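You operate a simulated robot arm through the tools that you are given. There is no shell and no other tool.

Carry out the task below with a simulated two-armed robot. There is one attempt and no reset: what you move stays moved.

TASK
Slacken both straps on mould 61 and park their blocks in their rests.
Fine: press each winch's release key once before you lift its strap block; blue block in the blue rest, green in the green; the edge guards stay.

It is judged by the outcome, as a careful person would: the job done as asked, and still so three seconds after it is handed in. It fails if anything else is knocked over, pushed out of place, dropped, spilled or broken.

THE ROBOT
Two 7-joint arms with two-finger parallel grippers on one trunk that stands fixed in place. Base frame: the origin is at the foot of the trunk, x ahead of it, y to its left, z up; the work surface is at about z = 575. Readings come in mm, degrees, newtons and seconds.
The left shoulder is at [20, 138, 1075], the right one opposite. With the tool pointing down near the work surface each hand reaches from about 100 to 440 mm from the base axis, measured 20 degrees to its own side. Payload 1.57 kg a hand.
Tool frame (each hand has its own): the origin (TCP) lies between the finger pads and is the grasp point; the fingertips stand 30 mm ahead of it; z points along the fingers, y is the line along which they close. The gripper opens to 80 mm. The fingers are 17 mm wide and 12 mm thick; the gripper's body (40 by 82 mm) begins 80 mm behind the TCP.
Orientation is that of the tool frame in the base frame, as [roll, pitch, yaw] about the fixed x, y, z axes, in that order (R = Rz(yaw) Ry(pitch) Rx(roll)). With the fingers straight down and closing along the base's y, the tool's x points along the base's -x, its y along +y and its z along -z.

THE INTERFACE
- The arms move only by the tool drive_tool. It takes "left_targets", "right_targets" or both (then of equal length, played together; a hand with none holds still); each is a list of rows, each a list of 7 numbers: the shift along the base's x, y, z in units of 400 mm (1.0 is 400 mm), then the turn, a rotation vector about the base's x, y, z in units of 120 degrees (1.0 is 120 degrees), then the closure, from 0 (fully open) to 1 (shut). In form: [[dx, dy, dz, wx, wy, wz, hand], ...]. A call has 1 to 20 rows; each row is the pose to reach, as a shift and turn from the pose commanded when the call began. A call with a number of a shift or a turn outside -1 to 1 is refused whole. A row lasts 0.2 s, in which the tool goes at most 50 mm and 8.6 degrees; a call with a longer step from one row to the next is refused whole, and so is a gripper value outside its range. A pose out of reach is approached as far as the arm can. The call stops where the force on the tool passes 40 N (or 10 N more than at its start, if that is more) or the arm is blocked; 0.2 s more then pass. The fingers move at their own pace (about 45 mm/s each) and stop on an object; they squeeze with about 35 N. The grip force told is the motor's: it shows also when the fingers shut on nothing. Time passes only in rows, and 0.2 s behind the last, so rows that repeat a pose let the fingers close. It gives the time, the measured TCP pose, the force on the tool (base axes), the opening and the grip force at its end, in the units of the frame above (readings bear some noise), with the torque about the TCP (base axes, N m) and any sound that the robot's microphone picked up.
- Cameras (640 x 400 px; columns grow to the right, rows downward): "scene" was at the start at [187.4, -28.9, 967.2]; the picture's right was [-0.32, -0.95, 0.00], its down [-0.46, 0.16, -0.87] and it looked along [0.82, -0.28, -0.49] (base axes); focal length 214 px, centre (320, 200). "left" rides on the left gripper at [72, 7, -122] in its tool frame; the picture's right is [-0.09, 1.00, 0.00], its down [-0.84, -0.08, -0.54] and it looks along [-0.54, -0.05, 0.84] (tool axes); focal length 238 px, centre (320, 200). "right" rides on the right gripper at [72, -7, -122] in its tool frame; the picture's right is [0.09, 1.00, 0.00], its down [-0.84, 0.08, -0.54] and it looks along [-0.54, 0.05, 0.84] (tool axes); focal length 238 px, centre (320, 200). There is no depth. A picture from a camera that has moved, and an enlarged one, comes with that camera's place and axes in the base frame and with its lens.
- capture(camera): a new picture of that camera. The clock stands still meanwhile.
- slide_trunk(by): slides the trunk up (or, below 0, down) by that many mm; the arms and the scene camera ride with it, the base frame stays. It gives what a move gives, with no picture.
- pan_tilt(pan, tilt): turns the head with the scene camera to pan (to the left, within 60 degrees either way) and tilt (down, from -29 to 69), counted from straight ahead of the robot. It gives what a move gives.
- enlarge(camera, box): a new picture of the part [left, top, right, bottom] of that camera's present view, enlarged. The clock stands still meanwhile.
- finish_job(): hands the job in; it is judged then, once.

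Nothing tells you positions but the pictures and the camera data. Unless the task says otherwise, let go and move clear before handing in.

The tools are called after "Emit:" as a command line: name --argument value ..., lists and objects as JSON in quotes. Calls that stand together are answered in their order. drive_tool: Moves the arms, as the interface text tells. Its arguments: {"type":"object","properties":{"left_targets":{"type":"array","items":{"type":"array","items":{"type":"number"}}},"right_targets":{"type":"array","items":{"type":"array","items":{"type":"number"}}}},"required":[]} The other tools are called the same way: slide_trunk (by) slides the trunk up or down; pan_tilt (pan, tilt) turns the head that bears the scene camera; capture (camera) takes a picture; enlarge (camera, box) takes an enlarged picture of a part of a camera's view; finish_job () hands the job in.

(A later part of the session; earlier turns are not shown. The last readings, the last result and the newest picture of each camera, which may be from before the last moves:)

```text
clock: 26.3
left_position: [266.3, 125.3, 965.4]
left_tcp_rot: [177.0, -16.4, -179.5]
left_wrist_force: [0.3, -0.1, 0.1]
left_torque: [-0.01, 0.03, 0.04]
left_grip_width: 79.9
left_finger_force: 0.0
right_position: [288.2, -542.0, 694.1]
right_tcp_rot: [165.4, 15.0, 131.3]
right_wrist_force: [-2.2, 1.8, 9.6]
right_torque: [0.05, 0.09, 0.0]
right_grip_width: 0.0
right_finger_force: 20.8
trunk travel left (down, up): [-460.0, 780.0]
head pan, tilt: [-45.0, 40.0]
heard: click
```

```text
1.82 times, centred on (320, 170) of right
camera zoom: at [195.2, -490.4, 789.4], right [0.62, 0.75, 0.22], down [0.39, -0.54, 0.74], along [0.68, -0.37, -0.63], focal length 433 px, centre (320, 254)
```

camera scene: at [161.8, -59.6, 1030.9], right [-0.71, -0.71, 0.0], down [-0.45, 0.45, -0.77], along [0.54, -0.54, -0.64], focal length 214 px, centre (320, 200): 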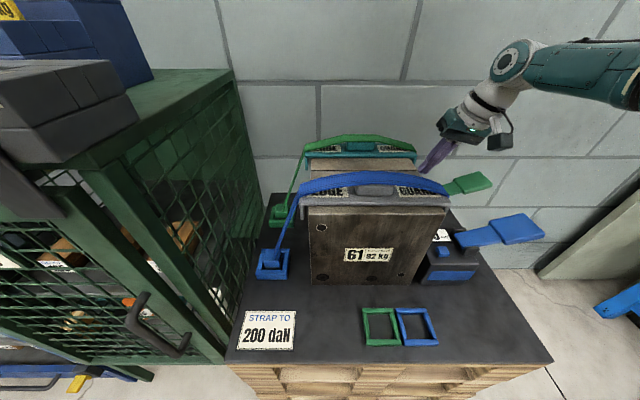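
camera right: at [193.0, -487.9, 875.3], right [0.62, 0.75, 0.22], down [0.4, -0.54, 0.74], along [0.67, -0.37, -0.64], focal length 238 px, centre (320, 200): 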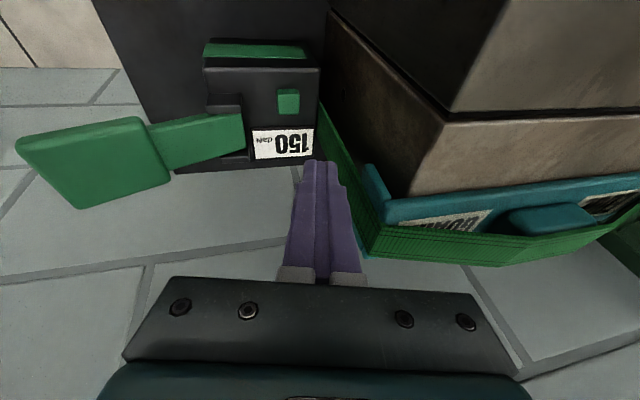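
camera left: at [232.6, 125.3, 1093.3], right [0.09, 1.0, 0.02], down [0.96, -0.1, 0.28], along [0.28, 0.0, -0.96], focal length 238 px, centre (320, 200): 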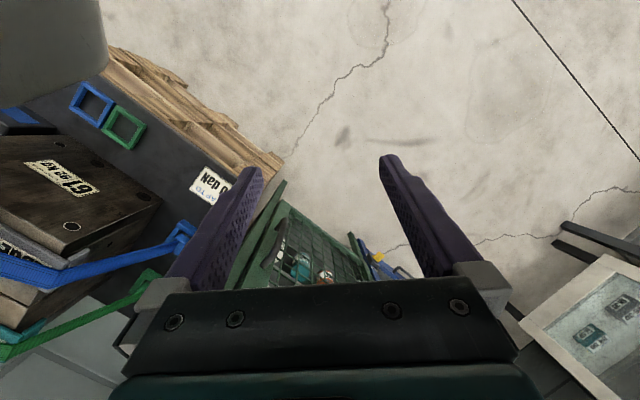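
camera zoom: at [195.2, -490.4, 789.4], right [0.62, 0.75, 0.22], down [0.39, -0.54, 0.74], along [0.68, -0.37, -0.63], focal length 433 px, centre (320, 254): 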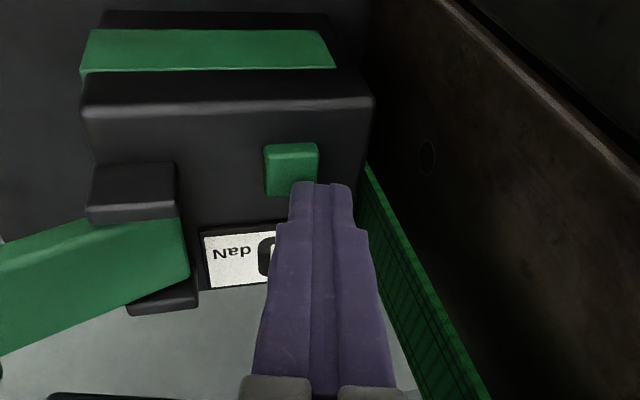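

Click heard at the green key. I'll lift straight up and check its reading.

Emit:
drive_tool --right_targets '[[0, 0, 0.06, 0, 0, 0, 1], [0, 0, 0.16, 0, 0, 0, 1], [0, 0, 0.26, 0, 0, 0, 1], [0, 0, 0.36, 0, 0, 0, 1], [0, 0, 0.45, 0, 0, 0, 1]]'

Emit:
capture --camera "right"

Emit:
capture --camera "scene"

```text
clock: 27.5
left_position: [266.7, 125.3, 964.8]
left_tcp_rot: [176.9, -16.5, -179.4]
left_wrist_force: [1.0, -0.7, -0.3]
left_torque: [0.0, -0.02, 0.0]
left_grip_width: 79.7
left_finger_force: 0.0
right_position: [287.6, -541.7, 874.5]
right_tcp_rot: [165.4, 14.9, 131.3]
right_wrist_force: [-0.9, 0.4, -0.2]
right_torque: [0.01, -0.01, -0.01]
right_grip_width: 0.0
right_finger_force: 21.0
trunk travel left (down, up): [-460.0, 780.0]
head pan, tilt: [-45.0, 40.0]
```

```text
taken
camera right: at [195.2, -491.3, 969.3], right [0.62, 0.75, 0.22], down [0.4, -0.54, 0.74], along [0.67, -0.37, -0.64], focal length 238 px, centre (320, 200)
```

right: 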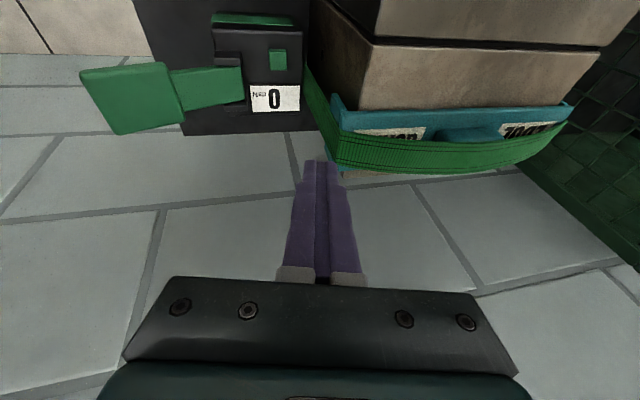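

```text
taken
camera scene: at [161.9, -59.9, 960.9], right [-0.71, -0.71, 0.0], down [-0.45, 0.45, -0.77], along [0.54, -0.54, -0.64], focal length 214 px, centre (320, 200)
```

scene: 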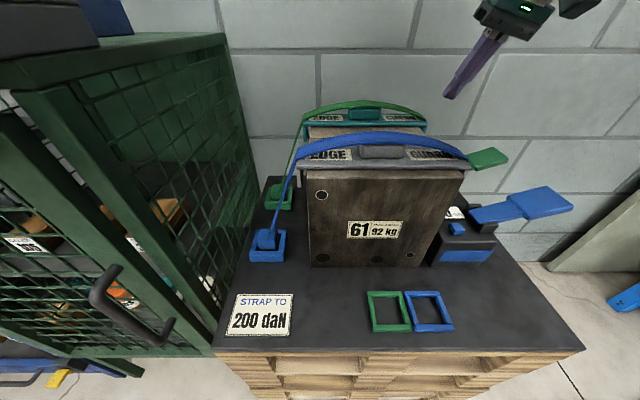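

Both winches now read 0, so both straps are slack. I'll raise the trunk for clearance, look at the anchor blocks next to the cabinet, and prepare to grasp the blue block.

Emit:
slide_trunk --by 100

Emit:
pan_tilt --pan -30 --tilt 48

Emit:
capture --camera "scene"

Emit:
enlarge --camera "scene" --box '[280, 80, 460, 220]'

```text
clock: 28.8
left_position: [266.5, 124.9, 1066.5]
left_tcp_rot: [176.9, -16.5, -179.6]
left_wrist_force: [0.3, 0.3, 0.8]
left_torque: [-0.03, 0.01, 0.01]
left_grip_width: 79.8
left_finger_force: 0.0
right_position: [287.2, -542.6, 974.8]
right_tcp_rot: [165.4, 14.8, 131.4]
right_wrist_force: [0.1, -1.2, 0.5]
right_torque: [-0.01, 0.04, 0.0]
right_grip_width: 0.1
right_finger_force: 21.3
trunk travel left (down, up): [-560.0, 680.0]
head pan, tilt: [-45.0, 40.0]
```

```text
clock: 29.6
left_position: [266.7, 126.5, 1064.8]
left_tcp_rot: [176.8, -16.5, -179.5]
left_wrist_force: [-0.3, 0.1, 0.1]
left_torque: [0.0, 0.0, -0.01]
left_grip_width: 80.0
left_finger_force: 0.1
right_position: [288.1, -542.1, 974.1]
right_tcp_rot: [165.4, 14.8, 131.4]
right_wrist_force: [0.4, -0.2, 0.2]
right_torque: [-0.01, 0.0, -0.03]
right_grip_width: 0.1
right_finger_force: 21.5
trunk travel left (down, up): [-560.0, 680.0]
head pan, tilt: [-30.0, 48.0]
```

```text
taken
camera scene: at [169.9, -39.0, 1049.4], right [-0.5, -0.87, 0.0], down [-0.64, 0.37, -0.67], along [0.58, -0.34, -0.74], focal length 214 px, centre (320, 200)
```

scene: 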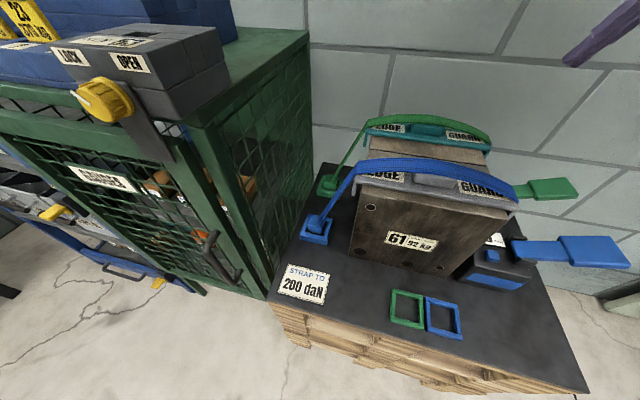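

```text
2.86 times, centred on (370, 150) of scene
camera zoom: at [169.9, -39.0, 1049.4], right [-0.5, -0.87, 0.0], down [-0.64, 0.37, -0.67], along [0.58, -0.34, -0.74], focal length 613 px, centre (177, 343)
```

zoom: 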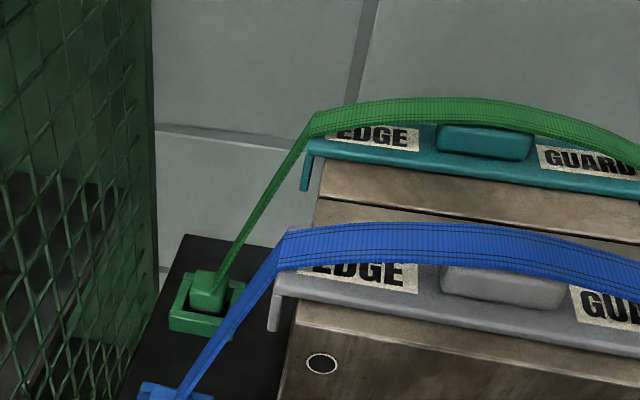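

The cabinet wall stands about 115 mm from the blue block on one side and the mould about 90 mm on the other, so there is room. I'll carry the hand high over the mould to a spot in front of the blue block, levelling the lean on the way.

Emit:
drive_tool --right_targets '[[0.025, 0.09, 0, -0.03, 0.03, 0, 1], [0.05, 0.18, 0, -0.06, 0.06, 0, 0.8], [0.075, 0.27, 0, -0.088, 0.088, 0, 0.5], [0.1, 0.36, 0, -0.088, 0.088, 0, 0.2], [0.13, 0.45, 0, -0.088, 0.088, 0, 0], [0.13, 0.45, 0, -0.088, 0.088, 0, 0]]'

```text
clock: 31.0
left_position: [266.9, 125.4, 1065.0]
left_tcp_rot: [177.0, -16.5, -179.6]
left_wrist_force: [-0.5, -0.1, -0.3]
left_torque: [0.01, 0.02, 0.02]
left_grip_width: 79.9
left_finger_force: 0.0
right_position: [341.5, -361.1, 973.1]
right_tcp_rot: [-179.2, 15.2, 135.3]
right_wrist_force: [0.2, -0.7, 0.6]
right_torque: [0.01, 0.01, -0.04]
right_grip_width: 80.1
right_finger_force: 0.1
trunk travel left (down, up): [-560.0, 680.0]
head pan, tilt: [-30.0, 48.0]
```

Emit:
drive_tool --right_targets '[[0.025, 0.1, -0.02, -0.04, -0.04, 0, 0], [0.05, 0.2, -0.05, -0.08, -0.08, 0, 0], [0.075, 0.3, -0.08, -0.12, -0.12, 0, 0], [0.1, 0.4, -0.12, -0.147, -0.147, 0, 0], [0.12, 0.5, -0.17, -0.147, -0.147, 0, 0], [0.12, 0.53, -0.19, -0.147, -0.147, 0, 0]]'

Emit:
capture --camera "right"

Emit:
capture --camera "scene"

```text
clock: 32.4
left_position: [266.4, 125.2, 1064.6]
left_tcp_rot: [176.9, -16.5, -179.5]
left_wrist_force: [0.1, -0.3, -0.3]
left_torque: [0.01, -0.01, -0.03]
left_grip_width: 80.2
left_finger_force: 0.1
right_position: [388.8, -148.2, 899.5]
right_tcp_rot: [-179.0, 40.4, 135.4]
right_wrist_force: [0.1, -0.3, 0.2]
right_torque: [-0.04, -0.02, 0.0]
right_grip_width: 80.1
right_finger_force: 0.0
trunk travel left (down, up): [-560.0, 680.0]
head pan, tilt: [-30.0, 48.0]
```

```text
taken
camera right: at [290.6, -57.5, 945.0], right [0.66, 0.75, -0.07], down [0.27, -0.14, 0.95], along [0.7, -0.65, -0.29], focal length 238 px, centre (320, 200)
```

right: 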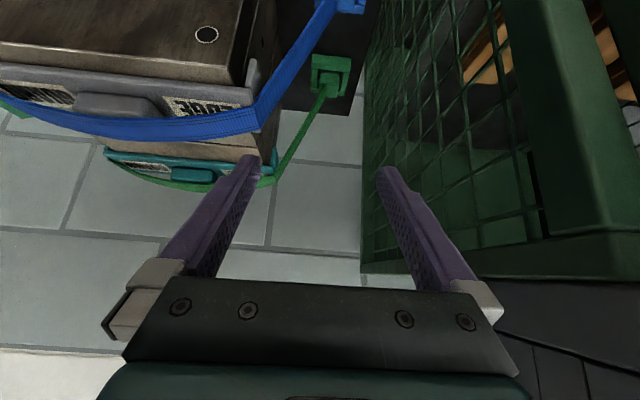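

```text
taken
camera scene: at [169.9, -38.8, 1049.4], right [-0.5, -0.87, 0.0], down [-0.64, 0.37, -0.67], along [0.58, -0.33, -0.74], focal length 214 px, centre (320, 200)
```

scene: 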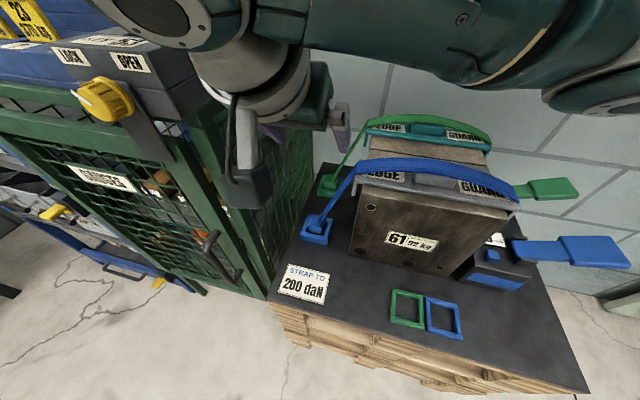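

Emit:
drive_tool --right_targets '[[0, 0, -0.1, 0, 0, 0, 0], [0, 0, -0.2, 0, 0, 0, 0], [0, 0, -0.3, 0, 0, 0, 0], [0, 0, -0.4, 0, 0, 0, 0], [0, 0, -0.4475, 0, 0, 0, 0], [0, 0, -0.4475, 0, 0, 0, 0]]'

Emit:
capture --camera "right"

Emit:
capture --camera "scene"

Emit:
capture --camera "left"

```text
clock: 33.8
left_position: [266.9, 125.0, 1066.1]
left_tcp_rot: [176.9, -16.5, -179.6]
left_wrist_force: [-0.2, -0.4, 0.0]
left_torque: [-0.02, 0.0, 0.06]
left_grip_width: 80.0
left_finger_force: 0.1
right_position: [388.8, -150.7, 719.2]
right_tcp_rot: [-178.9, 40.1, 135.4]
right_wrist_force: [-0.2, -0.5, 0.9]
right_torque: [-0.01, -0.02, -0.02]
right_grip_width: 80.1
right_finger_force: 0.0
trunk travel left (down, up): [-560.0, 680.0]
head pan, tilt: [-30.0, 48.0]
```

```text
taken
camera right: at [291.3, -59.1, 766.4], right [0.66, 0.75, -0.07], down [0.27, -0.14, 0.95], along [0.7, -0.65, -0.3], focal length 238 px, centre (320, 200)
```

right: 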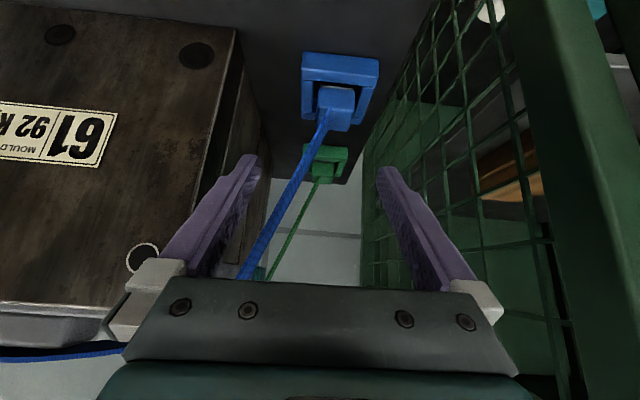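

```text
taken
camera scene: at [169.9, -38.9, 1049.4], right [-0.5, -0.87, 0.0], down [-0.64, 0.37, -0.67], along [0.58, -0.33, -0.74], focal length 214 px, centre (320, 200)
```

scene: 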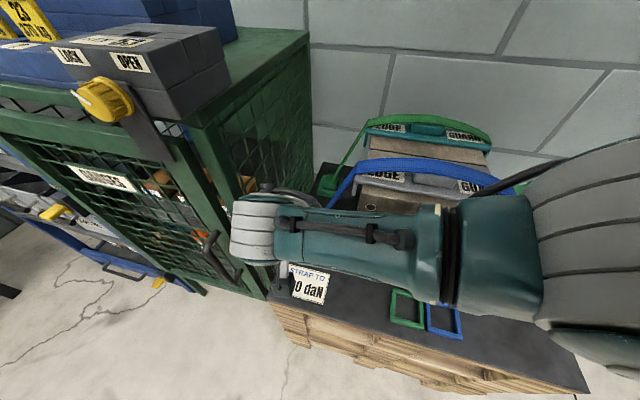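

```text
taken
camera left: at [232.4, 125.3, 1203.0], right [0.09, 1.0, 0.03], down [0.96, -0.1, 0.28], along [0.28, 0.0, -0.96], focal length 238 px, centre (320, 200)
```

left: 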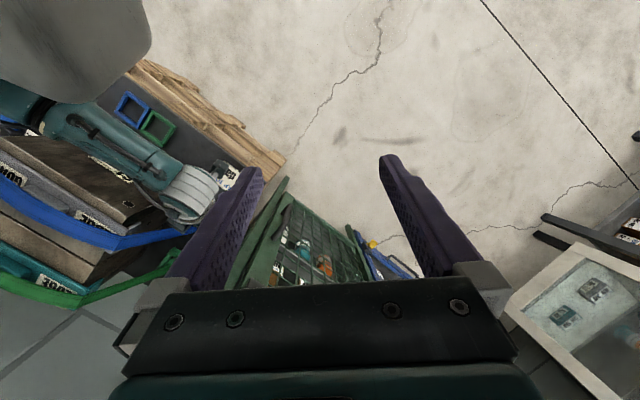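

Emit:
enlarge --camera "right" --box '[270, 20, 410, 200]'

```text
2.22 times, centred on (340, 110) of right
camera zoom: at [291.3, -59.1, 766.4], right [0.66, 0.75, -0.07], down [0.27, -0.14, 0.95], along [0.7, -0.65, -0.3], focal length 530 px, centre (276, 400)
```

zoom: 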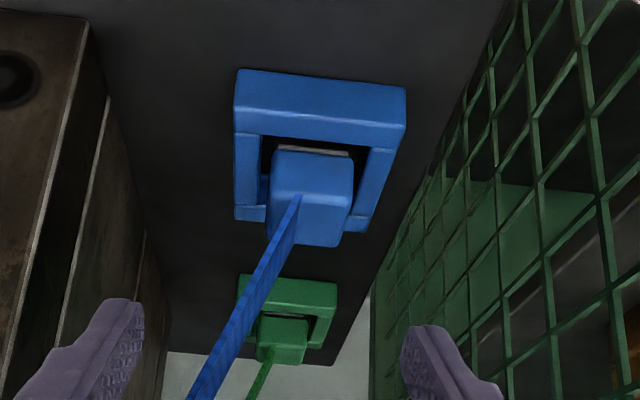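

The blue block's top centre works out at about [448, -191, 617], 36 mm wide, in a socket whose rim is at z≈595 and aligned at 45°. I'll move in along the finger direction with the gripper open and stop just short.

Emit:
drive_tool --right_targets '[[0.024, 0.024, 0, 0, 0, 0, 0], [0.05, -0.0, -0.06, 0, 0, 0, 0], [0.08, -0.03, -0.13, 0, 0, 0, 0], [0.109, -0.061, -0.1975, 0, 0, 0, 0], [0.109, -0.061, -0.1975, 0, 0, 0, 0]]'

Emit:
capture --camera "right"

Emit:
enlarge --camera "right" --box '[220, 80, 420, 240]'

Emit:
capture --camera "scene"

```text
clock: 35.0
left_position: [265.6, 125.5, 1065.3]
left_tcp_rot: [176.9, -16.5, -179.5]
left_wrist_force: [0.4, 0.5, 0.1]
left_torque: [0.02, 0.05, 0.02]
left_grip_width: 80.1
left_finger_force: 0.1
right_position: [401.9, -169.4, 687.4]
right_tcp_rot: [-178.9, 40.1, 135.5]
right_wrist_force: [-0.4, 0.0, 0.1]
right_torque: [0.0, 0.02, 0.01]
right_grip_width: 80.0
right_finger_force: 0.0
right hand out of reach, approached as far as the arm can: row 2, 3, 4, 5
trunk travel left (down, up): [-560.0, 680.0]
head pan, tilt: [-30.0, 48.0]
```

```text
taken
camera right: at [304.2, -77.8, 733.5], right [0.66, 0.75, -0.07], down [0.27, -0.14, 0.95], along [0.7, -0.65, -0.29], focal length 238 px, centre (320, 200)
```

right: 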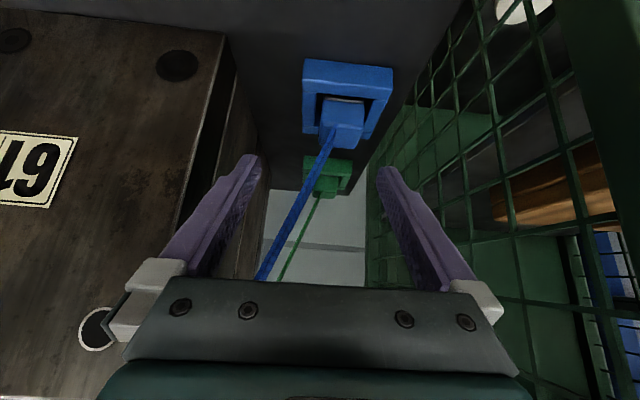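

```text
2.50 times, centred on (320, 160) of right
camera zoom: at [304.2, -77.8, 733.5], right [0.66, 0.75, -0.07], down [0.27, -0.14, 0.95], along [0.7, -0.65, -0.29], focal length 596 px, centre (320, 300)
```

zoom: 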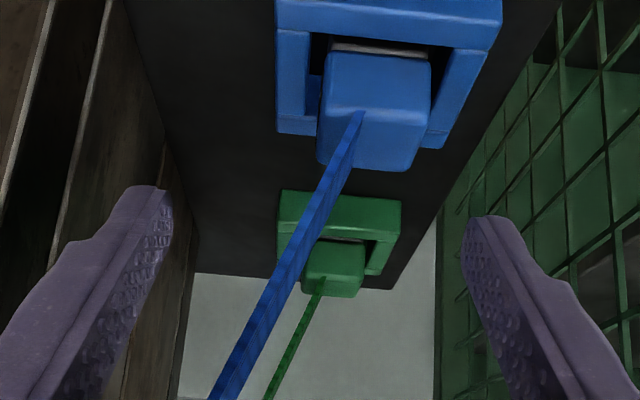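

```text
taken
camera scene: at [169.9, -38.8, 1049.4], right [-0.5, -0.87, 0.0], down [-0.64, 0.37, -0.67], along [0.58, -0.33, -0.74], focal length 214 px, centre (320, 200)
```

scene: 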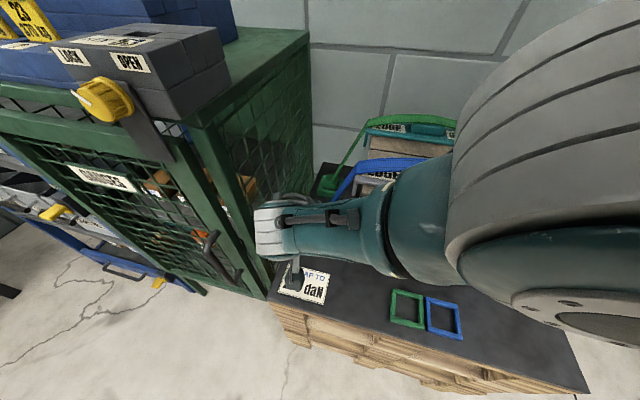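

The arm stops short because the shoulder is too high for this reach. I'll raise the hand a little, lower the trunk, and retry.

Emit:
drive_tool --right_targets '[[0, 0, 0.1, 0, 0, 0, 0], [0, 0, 0.2, 0, 0, 0, 0], [0, 0, 0.25, 0, 0, 0, 0], [0, 0, 0.25, 0, 0, 0, 0]]'

Emit:
slide_trunk --by -100

Emit:
drive_tool --right_targets '[[0.02, -0.02, -0.03, 0, 0, 0, 0], [0.05, -0.04, -0.08, 0, 0, 0, 0], [0.07, -0.0325, -0.11, 0, 0, 0, 0], [0.07, -0.0325, -0.11, 0, 0, 0, 0]]'

Emit:
capture --camera "scene"

```text
clock: 36.0
left_position: [265.6, 126.1, 1065.7]
left_tcp_rot: [177.0, -16.5, -179.5]
left_wrist_force: [0.0, 0.5, 0.8]
left_torque: [0.01, -0.03, 0.01]
left_grip_width: 80.0
left_finger_force: 0.1
right_position: [402.7, -168.5, 784.6]
right_tcp_rot: [-178.7, 40.1, 135.5]
right_wrist_force: [-0.5, -0.7, -0.5]
right_torque: [0.0, 0.0, 0.0]
right_grip_width: 79.9
right_finger_force: 0.0
trunk travel left (down, up): [-560.0, 680.0]
head pan, tilt: [-30.0, 48.0]
```

```text
clock: 37.3
left_position: [267.1, 125.5, 965.7]
left_tcp_rot: [176.9, -16.4, -179.3]
left_wrist_force: [1.2, 0.1, -0.2]
left_torque: [0.01, 0.03, 0.03]
left_grip_width: 79.9
left_finger_force: 0.0
right_position: [402.3, -172.5, 685.3]
right_tcp_rot: [-178.9, 40.2, 135.4]
right_wrist_force: [-0.4, 0.3, 0.2]
right_torque: [-0.03, -0.01, 0.0]
right_grip_width: 79.9
right_finger_force: 0.1
trunk travel left (down, up): [-460.0, 780.0]
head pan, tilt: [-30.0, 48.0]
```

```text
clock: 38.3
left_position: [265.3, 125.0, 964.8]
left_tcp_rot: [176.9, -16.5, -179.5]
left_wrist_force: [-0.5, 0.1, 0.4]
left_torque: [0.01, -0.01, 0.02]
left_grip_width: 79.7
left_finger_force: 0.0
right_position: [430.3, -183.5, 640.9]
right_tcp_rot: [-178.9, 40.1, 135.4]
right_wrist_force: [0.2, 0.8, -0.4]
right_torque: [0.04, -0.03, 0.01]
right_grip_width: 79.6
right_finger_force: 0.0
trunk travel left (down, up): [-460.0, 780.0]
head pan, tilt: [-30.0, 48.0]
```

```text
taken
camera scene: at [169.8, -39.0, 949.4], right [-0.5, -0.87, 0.0], down [-0.64, 0.37, -0.67], along [0.58, -0.33, -0.74], focal length 214 px, centre (320, 200)
```

scene: 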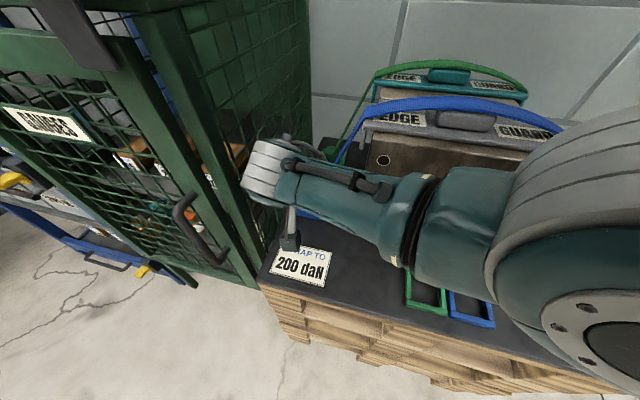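

Emit:
capture --camera "right"

Emit:
enlarge --camera "right" --box '[220, 80, 420, 240]'

```text
taken
camera right: at [333.1, -91.4, 688.2], right [0.66, 0.75, -0.07], down [0.27, -0.14, 0.95], along [0.7, -0.65, -0.29], focal length 238 px, centre (320, 200)
```

right: 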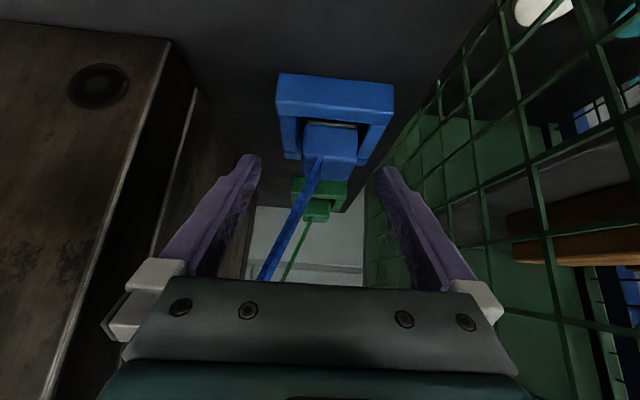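

```text
2.50 times, centred on (320, 160) of right
camera zoom: at [333.1, -91.4, 688.2], right [0.66, 0.75, -0.07], down [0.27, -0.14, 0.95], along [0.7, -0.65, -0.29], focal length 596 px, centre (320, 300)
```

zoom: 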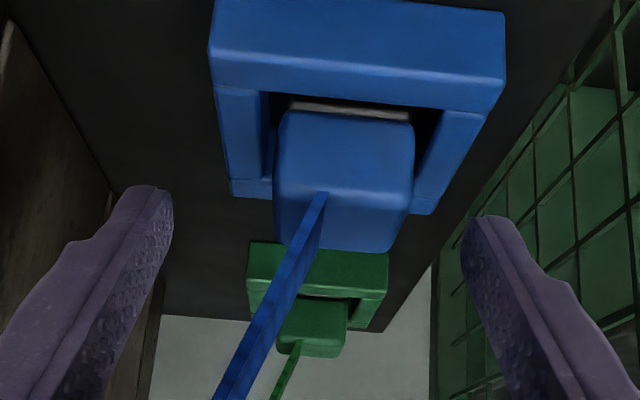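

Emit:
drive_tool --right_targets '[[0.0115, 0.0115, 0, 0, 0, 0, 0], [0.0165, 0.007, -0.015, 0, 0, 0, 0], [0.022, 0.002, -0.0325, 0, 0, 0, 0], [0.022, 0.002, -0.0325, 0, 0, 0, 0]]'

Emit:
enlarge --camera "right" --box '[220, 80, 420, 240]'

```text
clock: 39.3
left_position: [266.0, 124.7, 965.0]
left_tcp_rot: [176.8, -16.6, -179.4]
left_wrist_force: [0.0, 0.1, -0.1]
left_torque: [0.01, -0.01, -0.01]
left_grip_width: 80.0
left_finger_force: 0.1
right_position: [439.1, -181.6, 625.1]
right_tcp_rot: [-179.0, 40.2, 135.4]
right_wrist_force: [-0.2, 0.4, 0.0]
right_torque: [-0.01, -0.01, 0.01]
right_grip_width: 80.2
right_finger_force: 0.1
trunk travel left (down, up): [-460.0, 780.0]
head pan, tilt: [-30.0, 48.0]
```

```text
2.50 times, centred on (320, 160) of right
camera zoom: at [341.9, -90.8, 673.8], right [0.66, 0.75, -0.07], down [0.27, -0.14, 0.95], along [0.7, -0.65, -0.29], focal length 596 px, centre (320, 300)
```

zoom: 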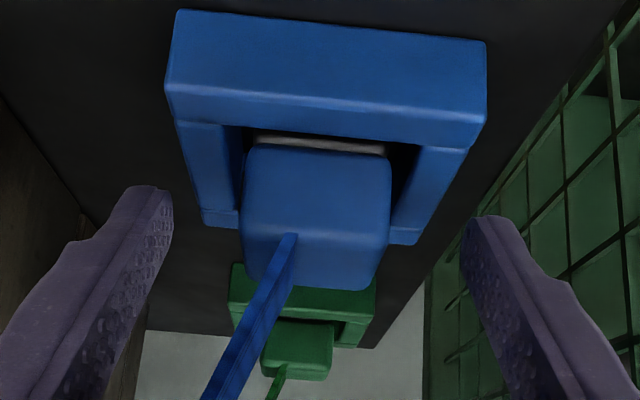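

The fingers straddle the block evenly, so I'll close on it.

Emit:
drive_tool --right_targets '[[0, 0, 0, 0, 0, 0, 0.3], [0, 0, 0, 0, 0, 0, 0.5], [0, 0, 0, 0, 0, 0, 0.8], [0, 0, 0, 0, 0, 0, 1], [0, 0, 0, 0, 0, 0, 1], [0, 0, 0, 0, 0, 0, 1]]'

Emit:
enlarge --camera "right" --box '[220, 80, 420, 240]'

```text
clock: 40.7
left_position: [266.7, 125.7, 965.4]
left_tcp_rot: [176.9, -16.6, -179.5]
left_wrist_force: [-0.4, -0.7, -0.4]
left_torque: [-0.01, 0.01, -0.06]
left_grip_width: 80.0
left_finger_force: 0.0
right_position: [439.0, -182.9, 626.5]
right_tcp_rot: [-178.9, 40.1, 135.4]
right_wrist_force: [1.1, -0.2, -0.2]
right_torque: [0.02, -0.04, 0.02]
right_grip_width: 35.2
right_finger_force: 35.0
trunk travel left (down, up): [-460.0, 780.0]
head pan, tilt: [-30.0, 48.0]
```

```text
2.50 times, centred on (320, 160) of right
camera zoom: at [341.9, -90.8, 673.9], right [0.66, 0.75, -0.07], down [0.27, -0.14, 0.95], along [0.7, -0.65, -0.29], focal length 596 px, centre (320, 300)
```

zoom: 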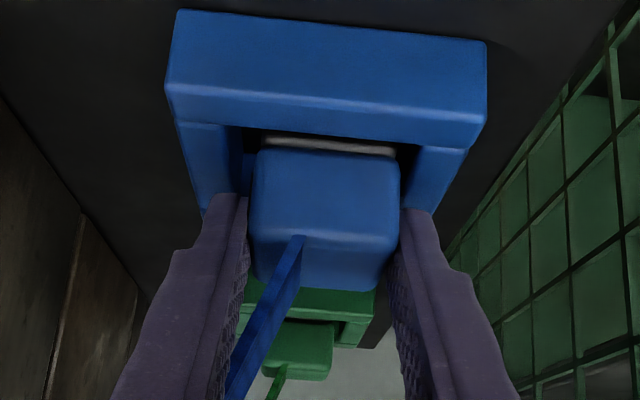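

The block is gripped at 35 mm with 35 N. I'll lift straight up slowly.

Emit:
drive_tool --right_targets '[[0, 0, 0.015, 0, 0, 0, 1], [0, 0, 0.03, 0, 0, 0, 1], [0, 0, 0.06, 0, 0, 0, 1], [0, 0, 0.09, 0, 0, 0, 1], [0, 0, 0.12, 0, 0, 0, 1], [0, 0, 0.15, 0, 0, 0, 1]]'

Emit:
capture --camera "right"

Emit:
capture --camera "scene"

```text
clock: 42.1
left_position: [266.0, 125.8, 965.0]
left_tcp_rot: [176.8, -16.5, -179.5]
left_wrist_force: [0.0, 0.4, 0.1]
left_torque: [0.0, 0.05, 0.0]
left_grip_width: 80.0
left_finger_force: 0.0
right_position: [437.4, -183.1, 685.8]
right_tcp_rot: [-179.0, 40.1, 135.5]
right_wrist_force: [0.7, 0.0, -2.2]
right_torque: [-0.02, -0.01, -0.01]
right_grip_width: 35.4
right_finger_force: 35.1
trunk travel left (down, up): [-460.0, 780.0]
head pan, tilt: [-30.0, 48.0]
```

```text
taken
camera right: at [340.5, -92.1, 733.5], right [0.66, 0.75, -0.07], down [0.27, -0.14, 0.95], along [0.7, -0.65, -0.3], focal length 238 px, centre (320, 200)
```

right: 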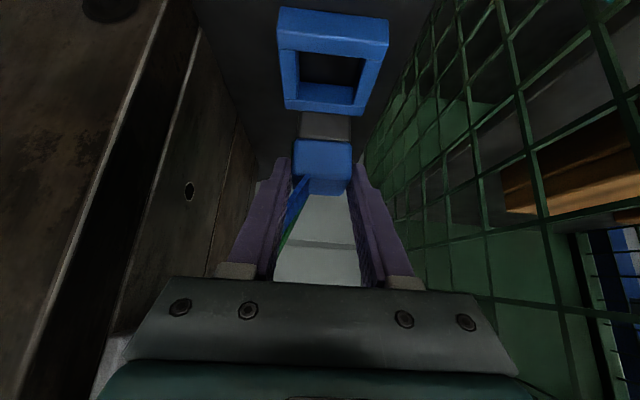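

```text
taken
camera scene: at [169.8, -38.8, 949.4], right [-0.5, -0.87, 0.0], down [-0.64, 0.37, -0.67], along [0.58, -0.33, -0.74], focal length 214 px, centre (320, 200)
```

scene: 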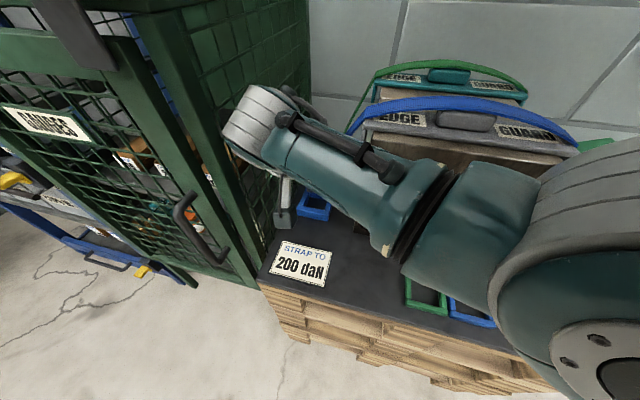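

Emit:
enlarge --camera "right" --box '[240, 70, 400, 230]'

```text
2.50 times, centred on (320, 150) of right
camera zoom: at [340.5, -92.1, 733.5], right [0.66, 0.75, -0.07], down [0.27, -0.14, 0.95], along [0.7, -0.65, -0.3], focal length 596 px, centre (320, 325)
```

zoom: 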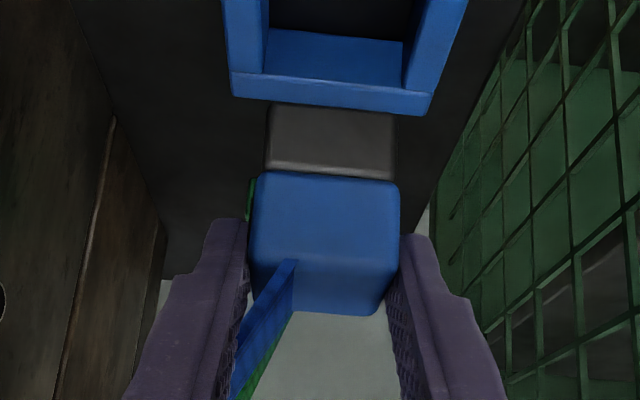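

The block is free: it is 43 mm tall, its base was at table height, and its grey foot fits down inside the frames. I'll raise the trunk to keep the arm clear of the head, then bring the block out in front of the mould.

Emit:
slide_trunk --by 100

Emit:
drive_tool --right_targets '[[-0.02, 0.02, -0.02, 0, 0, 0, 1], [-0.05, 0.05, -0.05, 0, 0, 0, 1], [-0.08, 0.08, -0.08, 0, 0, 0, 1], [-0.11, 0.11, -0.12, 0, 0, 0, 1], [-0.135, 0.135, -0.15, 0, 0, 0, 1], [-0.145, 0.145, -0.17, 0, 0, 0, 1]]'

Emit:
capture --camera "scene"

Emit:
capture --camera "right"

Emit:
capture --camera "left"

```text
clock: 43.4
left_position: [266.3, 125.3, 1066.0]
left_tcp_rot: [177.0, -16.5, -179.4]
left_wrist_force: [0.4, -0.1, 0.5]
left_torque: [-0.01, -0.01, -0.02]
left_grip_width: 79.9
left_finger_force: 0.1
right_position: [438.7, -182.9, 786.0]
right_tcp_rot: [-178.9, 40.1, 135.4]
right_wrist_force: [-0.5, 0.4, -1.7]
right_torque: [-0.01, 0.02, -0.01]
right_grip_width: 35.5
right_finger_force: 35.0
trunk travel left (down, up): [-560.0, 680.0]
head pan, tilt: [-30.0, 48.0]
```

```text
clock: 44.8
left_position: [267.0, 126.2, 1065.0]
left_tcp_rot: [176.9, -16.5, -179.5]
left_wrist_force: [0.0, 0.0, -0.4]
left_torque: [-0.02, -0.03, -0.01]
left_grip_width: 80.1
left_finger_force: 0.2
right_position: [381.4, -130.7, 716.6]
right_tcp_rot: [-178.0, 40.7, 135.9]
right_wrist_force: [0.0, 0.2, -1.5]
right_torque: [0.02, 0.0, 0.04]
right_grip_width: 35.4
right_finger_force: 35.0
trunk travel left (down, up): [-560.0, 680.0]
head pan, tilt: [-30.0, 48.0]
```

```text
taken
camera scene: at [169.7, -38.8, 1049.4], right [-0.5, -0.87, 0.0], down [-0.64, 0.37, -0.67], along [0.58, -0.33, -0.74], focal length 214 px, centre (320, 200)
```

scene: 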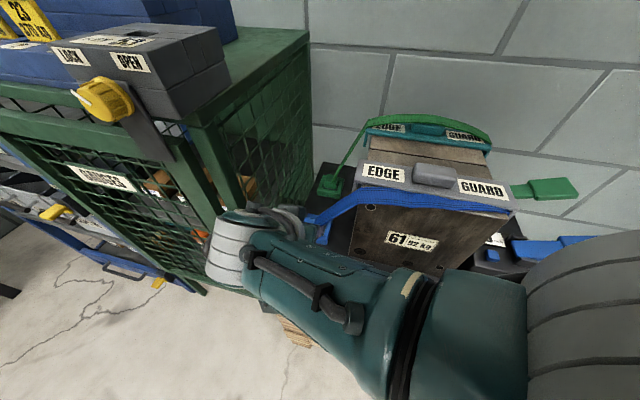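

```text
taken
camera right: at [282.6, -39.1, 762.1], right [0.66, 0.75, -0.09], down [0.27, -0.13, 0.95], along [0.7, -0.65, -0.29], focal length 238 px, centre (320, 200)
```

right: 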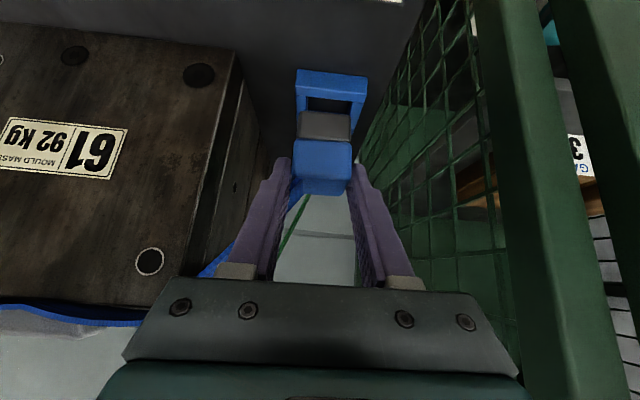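

```text
taken
camera left: at [232.3, 125.4, 1203.0], right [0.09, 1.0, 0.03], down [0.96, -0.1, 0.28], along [0.28, 0.0, -0.96], focal length 238 px, centre (320, 200)
```

left: 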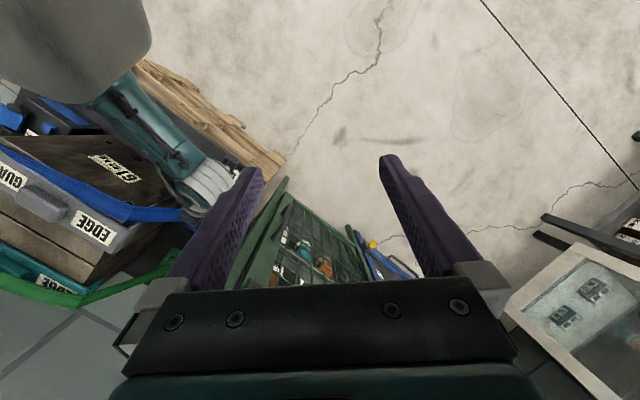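

The strap has come off to the front and the guard has not moved. I'll carry the block across in front of the mould toward the blue rest.

Emit:
drive_tool --right_targets '[[-0.05, 0.0, 0, 0, 0, 0, 1], [-0.12, -0.04, 0, 0, 0, 0, 1], [-0.19, -0.09, 0, 0, 0, 0, 1], [-0.26, -0.14, 0, 0, 0, 0, 1], [-0.33, -0.19, 0, 0, 0, 0, 1], [-0.35, -0.21, 0, 0, 0, 0, 1]]'

Emit:
capture --camera "scene"

Emit:
capture --camera "right"

```text
clock: 46.2
left_position: [266.6, 124.5, 1065.8]
left_tcp_rot: [176.8, -16.5, -179.5]
left_wrist_force: [0.5, 0.4, -0.6]
left_torque: [-0.02, 0.0, 0.02]
left_grip_width: 80.1
left_finger_force: 0.0
right_position: [240.8, -208.5, 716.5]
right_tcp_rot: [-179.0, 40.1, 135.5]
right_wrist_force: [-0.7, 0.6, -1.4]
right_torque: [-0.01, -0.03, 0.03]
right_grip_width: 35.4
right_finger_force: 34.5
trunk travel left (down, up): [-560.0, 680.0]
head pan, tilt: [-30.0, 48.0]
```

```text
taken
camera scene: at [169.8, -38.9, 1049.4], right [-0.5, -0.87, 0.0], down [-0.64, 0.37, -0.67], along [0.58, -0.33, -0.74], focal length 214 px, centre (320, 200)
```

scene: 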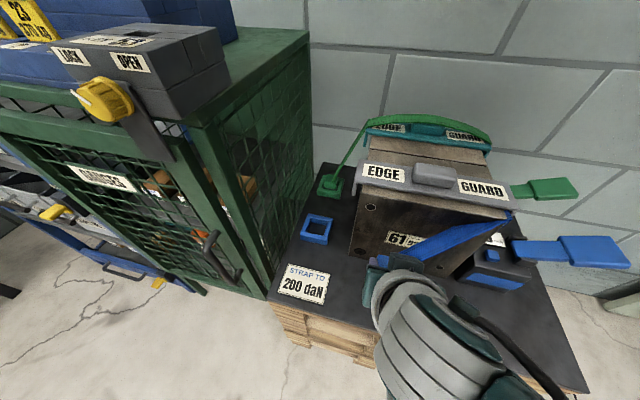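

```text
taken
camera right: at [143.0, -117.4, 765.5], right [0.66, 0.75, -0.07], down [0.27, -0.14, 0.95], along [0.7, -0.64, -0.3], focal length 238 px, centre (320, 200)
```

right: 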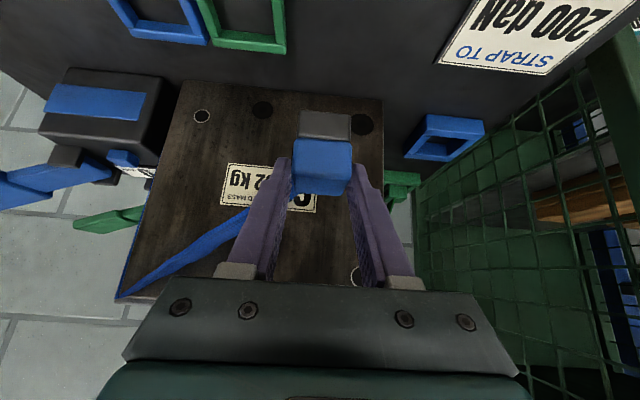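

Emit:
drive_tool --right_targets '[[-0.08, -0.06, 0, 0, 0, 0, 1], [-0.15, -0.12, 0, 0, 0, 0, 1], [-0.22, -0.18, 0, 0, 0, 0, 1], [-0.27, -0.2175, 0, 0, 0, 0, 1], [-0.27, -0.2175, 0, 0, 0, 0, 1]]'

Emit:
capture --camera "scene"

Emit:
capture --camera "right"

```text
clock: 47.4
left_position: [266.5, 126.1, 1065.7]
left_tcp_rot: [176.9, -16.5, -179.5]
left_wrist_force: [0.1, -0.4, 0.6]
left_torque: [-0.01, -0.01, 0.03]
left_grip_width: 80.1
left_finger_force: 0.1
right_position: [132.6, -296.3, 718.8]
right_tcp_rot: [-178.9, 40.1, 135.4]
right_wrist_force: [0.8, -0.5, -1.3]
right_torque: [0.01, -0.02, -0.02]
right_grip_width: 35.4
right_finger_force: 34.5
trunk travel left (down, up): [-560.0, 680.0]
head pan, tilt: [-30.0, 48.0]
```

```text
taken
camera scene: at [169.9, -38.8, 1049.4], right [-0.5, -0.87, 0.0], down [-0.64, 0.37, -0.67], along [0.58, -0.33, -0.74], focal length 214 px, centre (320, 200)
```

scene: 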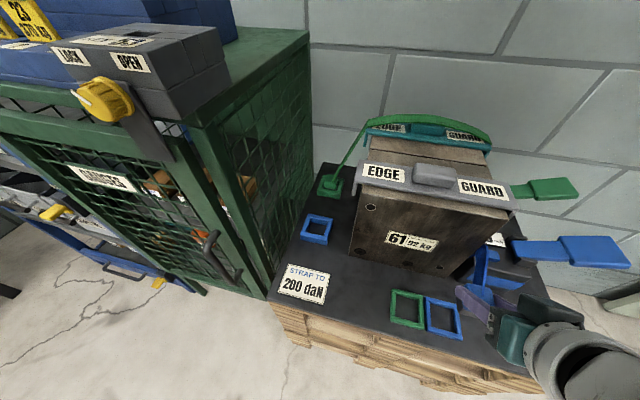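

```text
taken
camera right: at [35.2, -205.0, 766.2], right [0.66, 0.75, -0.07], down [0.27, -0.14, 0.95], along [0.7, -0.65, -0.29], focal length 238 px, centre (320, 200)
```

right: 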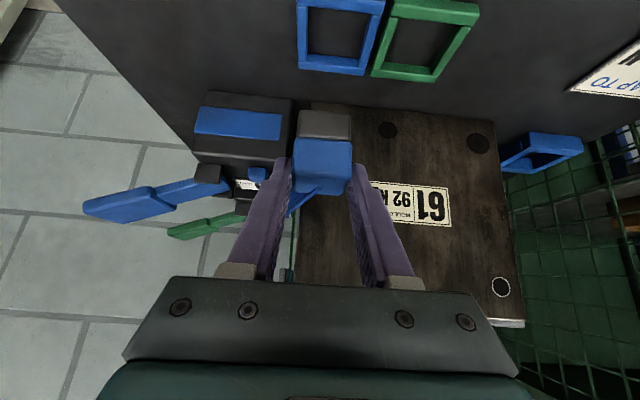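

Emit:
enlarge --camera "scene" --box '[370, 270, 490, 350]'

Emit:
enlarge --camera "right" --box '[260, 0, 500, 160]'

```text
5.00 times, centred on (430, 310) of scene
camera zoom: at [169.9, -38.8, 1049.4], right [-0.5, -0.87, 0.0], down [-0.64, 0.37, -0.67], along [0.58, -0.33, -0.74], focal length 1072 px, centre (-230, -350)
```

zoom: 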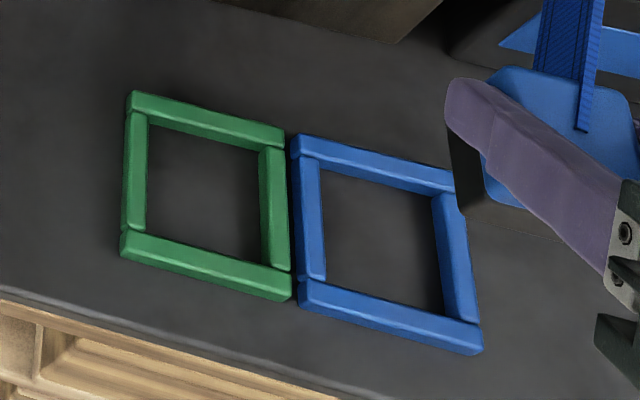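

```text
2.50 times, centred on (380, 80) of right
camera zoom: at [35.2, -205.0, 766.2], right [0.66, 0.75, -0.07], down [0.27, -0.14, 0.95], along [0.7, -0.65, -0.29], focal length 596 px, centre (170, 500)
```

zoom: 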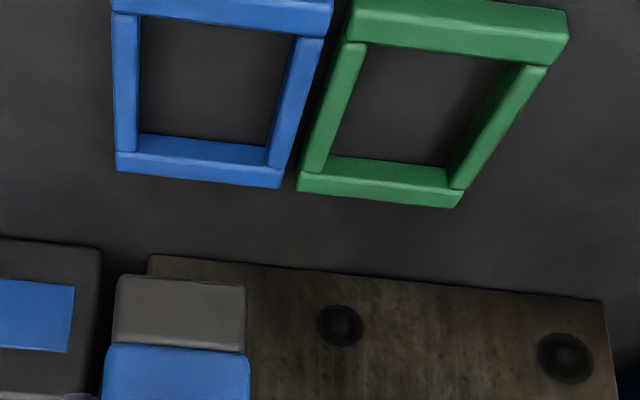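

The blue rest's centre works out at about [145, -303] with a 62 mm frame aligned at 45°. I'll fine-align the block over it and come down to just above the rim.

Emit:
drive_tool --right_targets '[[0.011, 0.007, 0, 0, 0, 0, 1], [0.011, 0.007, -0.05, 0, 0, 0, 1], [0.011, 0.007, -0.11, 0, 0, 0, 1], [0.011, 0.007, -0.15, 0, 0, 0, 1], [0.011, 0.007, -0.18, 0, 0, 0, 1], [0.011, 0.007, -0.18, 0, 0, 0, 1]]'

Emit:
enlarge --camera "scene" --box '[370, 250, 500, 350]'

Emit:
enlarge --camera "right" --box '[240, 0, 440, 160]'

```text
clock: 48.5
left_position: [266.2, 126.1, 1065.5]
left_tcp_rot: [176.9, -16.5, -179.4]
left_wrist_force: [0.7, -0.9, 0.6]
left_torque: [0.0, 0.0, 0.01]
left_grip_width: 80.1
left_finger_force: 0.0
right_position: [142.5, -347.2, 670.7]
right_tcp_rot: [-170.6, 44.2, 146.6]
right_wrist_force: [-0.4, -0.5, -1.4]
right_torque: [0.02, 0.03, -0.03]
right_grip_width: 35.3
right_finger_force: 35.2
trunk travel left (down, up): [-560.0, 680.0]
head pan, tilt: [-30.0, 48.0]
stopped in row 5 (right hand): the arm was blocked; the commanded pose is now the measured one
```

```text
4.00 times, centred on (435, 300) of scene
camera zoom: at [169.9, -38.9, 1049.4], right [-0.5, -0.87, 0.0], down [-0.64, 0.37, -0.67], along [0.58, -0.33, -0.74], focal length 858 px, centre (-140, -200)
```

zoom: 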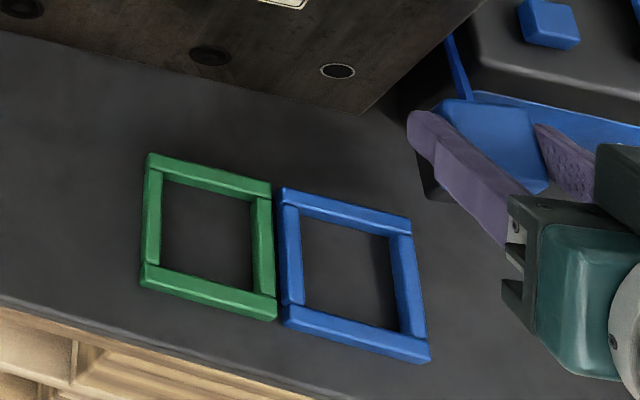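

```text
2.50 times, centred on (340, 80) of right
camera zoom: at [36.5, -261.4, 707.7], right [0.58, 0.79, -0.18], down [0.29, 0.01, 0.96], along [0.76, -0.61, -0.22], focal length 596 px, centre (270, 500)
```

zoom: 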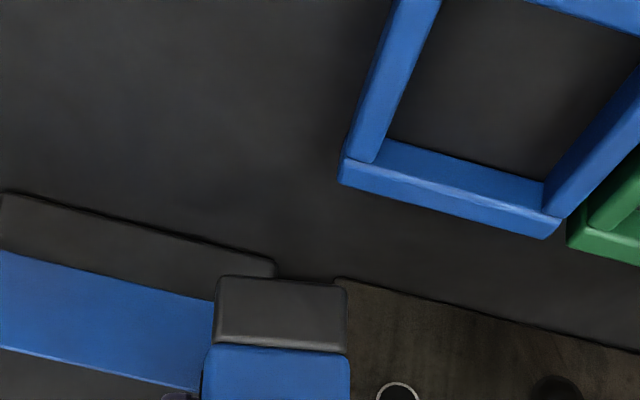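

The folded arm drifted off sideways in free air with no contact. I'll raise the trunk so it can reach down from higher, then restore the orientation and realign.

Emit:
slide_trunk --by 180

Emit:
drive_tool --right_targets '[[0, 0, 0, 0.033, -0.005, -0.022, 1], [0, 0, 0, 0.067, -0.0097, -0.044, 1], [-0.01, 0.06, -0.05, 0.067, -0.0097, -0.044, 1], [-0.015, 0.1335, -0.1, 0.067, -0.0097, -0.044, 1], [-0.015, 0.1335, -0.18, 0.067, -0.0097, -0.044, 1], [-0.015, 0.1335, -0.25, 0.067, -0.0097, -0.044, 1], [-0.015, 0.1335, -0.25, 0.067, -0.0097, -0.044, 1]]'

Emit:
capture --camera "scene"

```text
clock: 50.5
left_position: [266.7, 124.7, 1246.5]
left_tcp_rot: [176.9, -16.5, -179.4]
left_wrist_force: [0.6, -1.1, -0.4]
left_torque: [0.0, 0.02, -0.03]
left_grip_width: 80.2
left_finger_force: 0.0
right_position: [140.7, -345.4, 850.7]
right_tcp_rot: [-170.7, 44.0, 146.6]
right_wrist_force: [0.0, -0.1, -1.3]
right_torque: [0.02, 0.02, 0.03]
right_grip_width: 35.1
right_finger_force: 35.2
trunk travel left (down, up): [-740.0, 500.0]
head pan, tilt: [-30.0, 48.0]
```

```text
clock: 51.6
left_position: [266.0, 125.7, 1245.6]
left_tcp_rot: [176.9, -16.5, -179.5]
left_wrist_force: [0.2, 0.3, 0.4]
left_torque: [0.01, -0.03, 0.01]
left_grip_width: 80.0
left_finger_force: 0.0
right_position: [136.2, -370.3, 813.3]
right_tcp_rot: [-170.8, 44.1, 145.7]
right_wrist_force: [-0.2, 0.7, -1.2]
right_torque: [-0.01, -0.02, 0.02]
right_grip_width: 35.0
right_finger_force: 35.1
right hand out of reach, approached as far as the arm can: row 4
trunk travel left (down, up): [-740.0, 500.0]
head pan, tilt: [-30.0, 48.0]
stopped in row 5 (right hand): the arm was blocked; the commanded pose is now the measured one
```

```text
taken
camera scene: at [169.7, -38.8, 1229.4], right [-0.5, -0.87, 0.0], down [-0.64, 0.37, -0.67], along [0.58, -0.33, -0.74], focal length 214 px, centre (320, 200)
```

scene: 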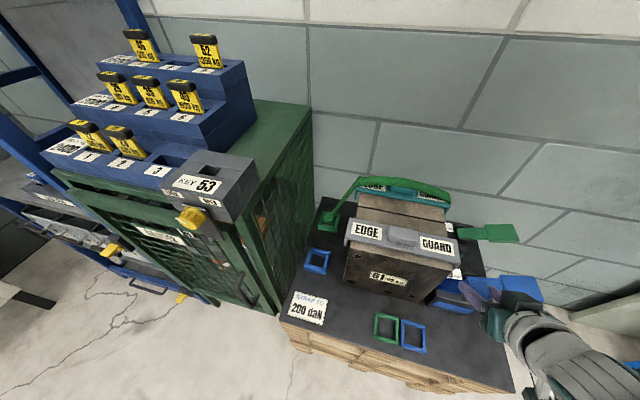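

Emit:
drive_tool --right_targets '[[0.02, 0.02, 0.05, 0, 0, 0.065, 1], [0.04, 0.05, 0.1, 0, 0, 0.13, 1], [0.06, 0.08, 0.12, 0, 0, 0.195, 1], [0.06, 0.1, 0.12, 0, 0, 0.26, 1], [0.06, 0.1, 0.12, 0, 0, 0.325, 1], [0.06, 0.1, 0.12, 0, 0, 0.325, 1]]'

Emit:
capture --camera "scene"

```text
clock: 53.0
left_position: [266.3, 125.7, 1244.9]
left_tcp_rot: [176.8, -16.6, -179.6]
left_wrist_force: [0.0, 0.0, 0.3]
left_torque: [-0.01, -0.01, -0.03]
left_grip_width: 80.0
left_finger_force: 0.0
right_position: [160.8, -330.3, 862.3]
right_tcp_rot: [-170.9, 44.2, -175.2]
right_wrist_force: [-0.2, -0.4, -1.8]
right_torque: [-0.02, 0.02, 0.02]
right_grip_width: 35.2
right_finger_force: 35.4
trunk travel left (down, up): [-740.0, 500.0]
head pan, tilt: [-30.0, 48.0]
```

```text
taken
camera scene: at [169.9, -38.9, 1229.4], right [-0.5, -0.87, 0.0], down [-0.64, 0.37, -0.67], along [0.58, -0.33, -0.74], focal length 214 px, centre (320, 200)
```

scene: 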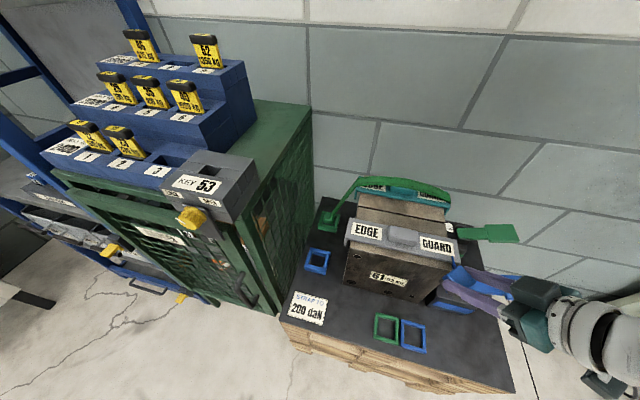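

Emit:
drive_tool --right_targets '[[0, 0, 0, 0, 0, 0.068, 1], [0, 0, 0, 0, 0, 0.136, 1], [0, 0, 0, 0, 0, 0.204, 1], [0, 0, 0, 0, 0, 0.27, 1], [0, 0, 0, 0, 0, 0.335, 1], [0, 0, 0, 0, 0, 0.335, 1]]'

```text
clock: 54.4
left_position: [267.0, 125.4, 1245.8]
left_tcp_rot: [176.9, -16.5, -179.5]
left_wrist_force: [-0.1, 0.6, -0.1]
left_torque: [-0.02, -0.01, 0.01]
left_grip_width: 79.7
left_finger_force: 0.1
right_position: [161.5, -331.7, 861.6]
right_tcp_rot: [-170.9, 44.2, -134.8]
right_wrist_force: [-0.2, -0.3, -0.8]
right_torque: [-0.02, 0.03, 0.02]
right_grip_width: 35.3
right_finger_force: 34.8
trunk travel left (down, up): [-740.0, 500.0]
head pan, tilt: [-30.0, 48.0]
```

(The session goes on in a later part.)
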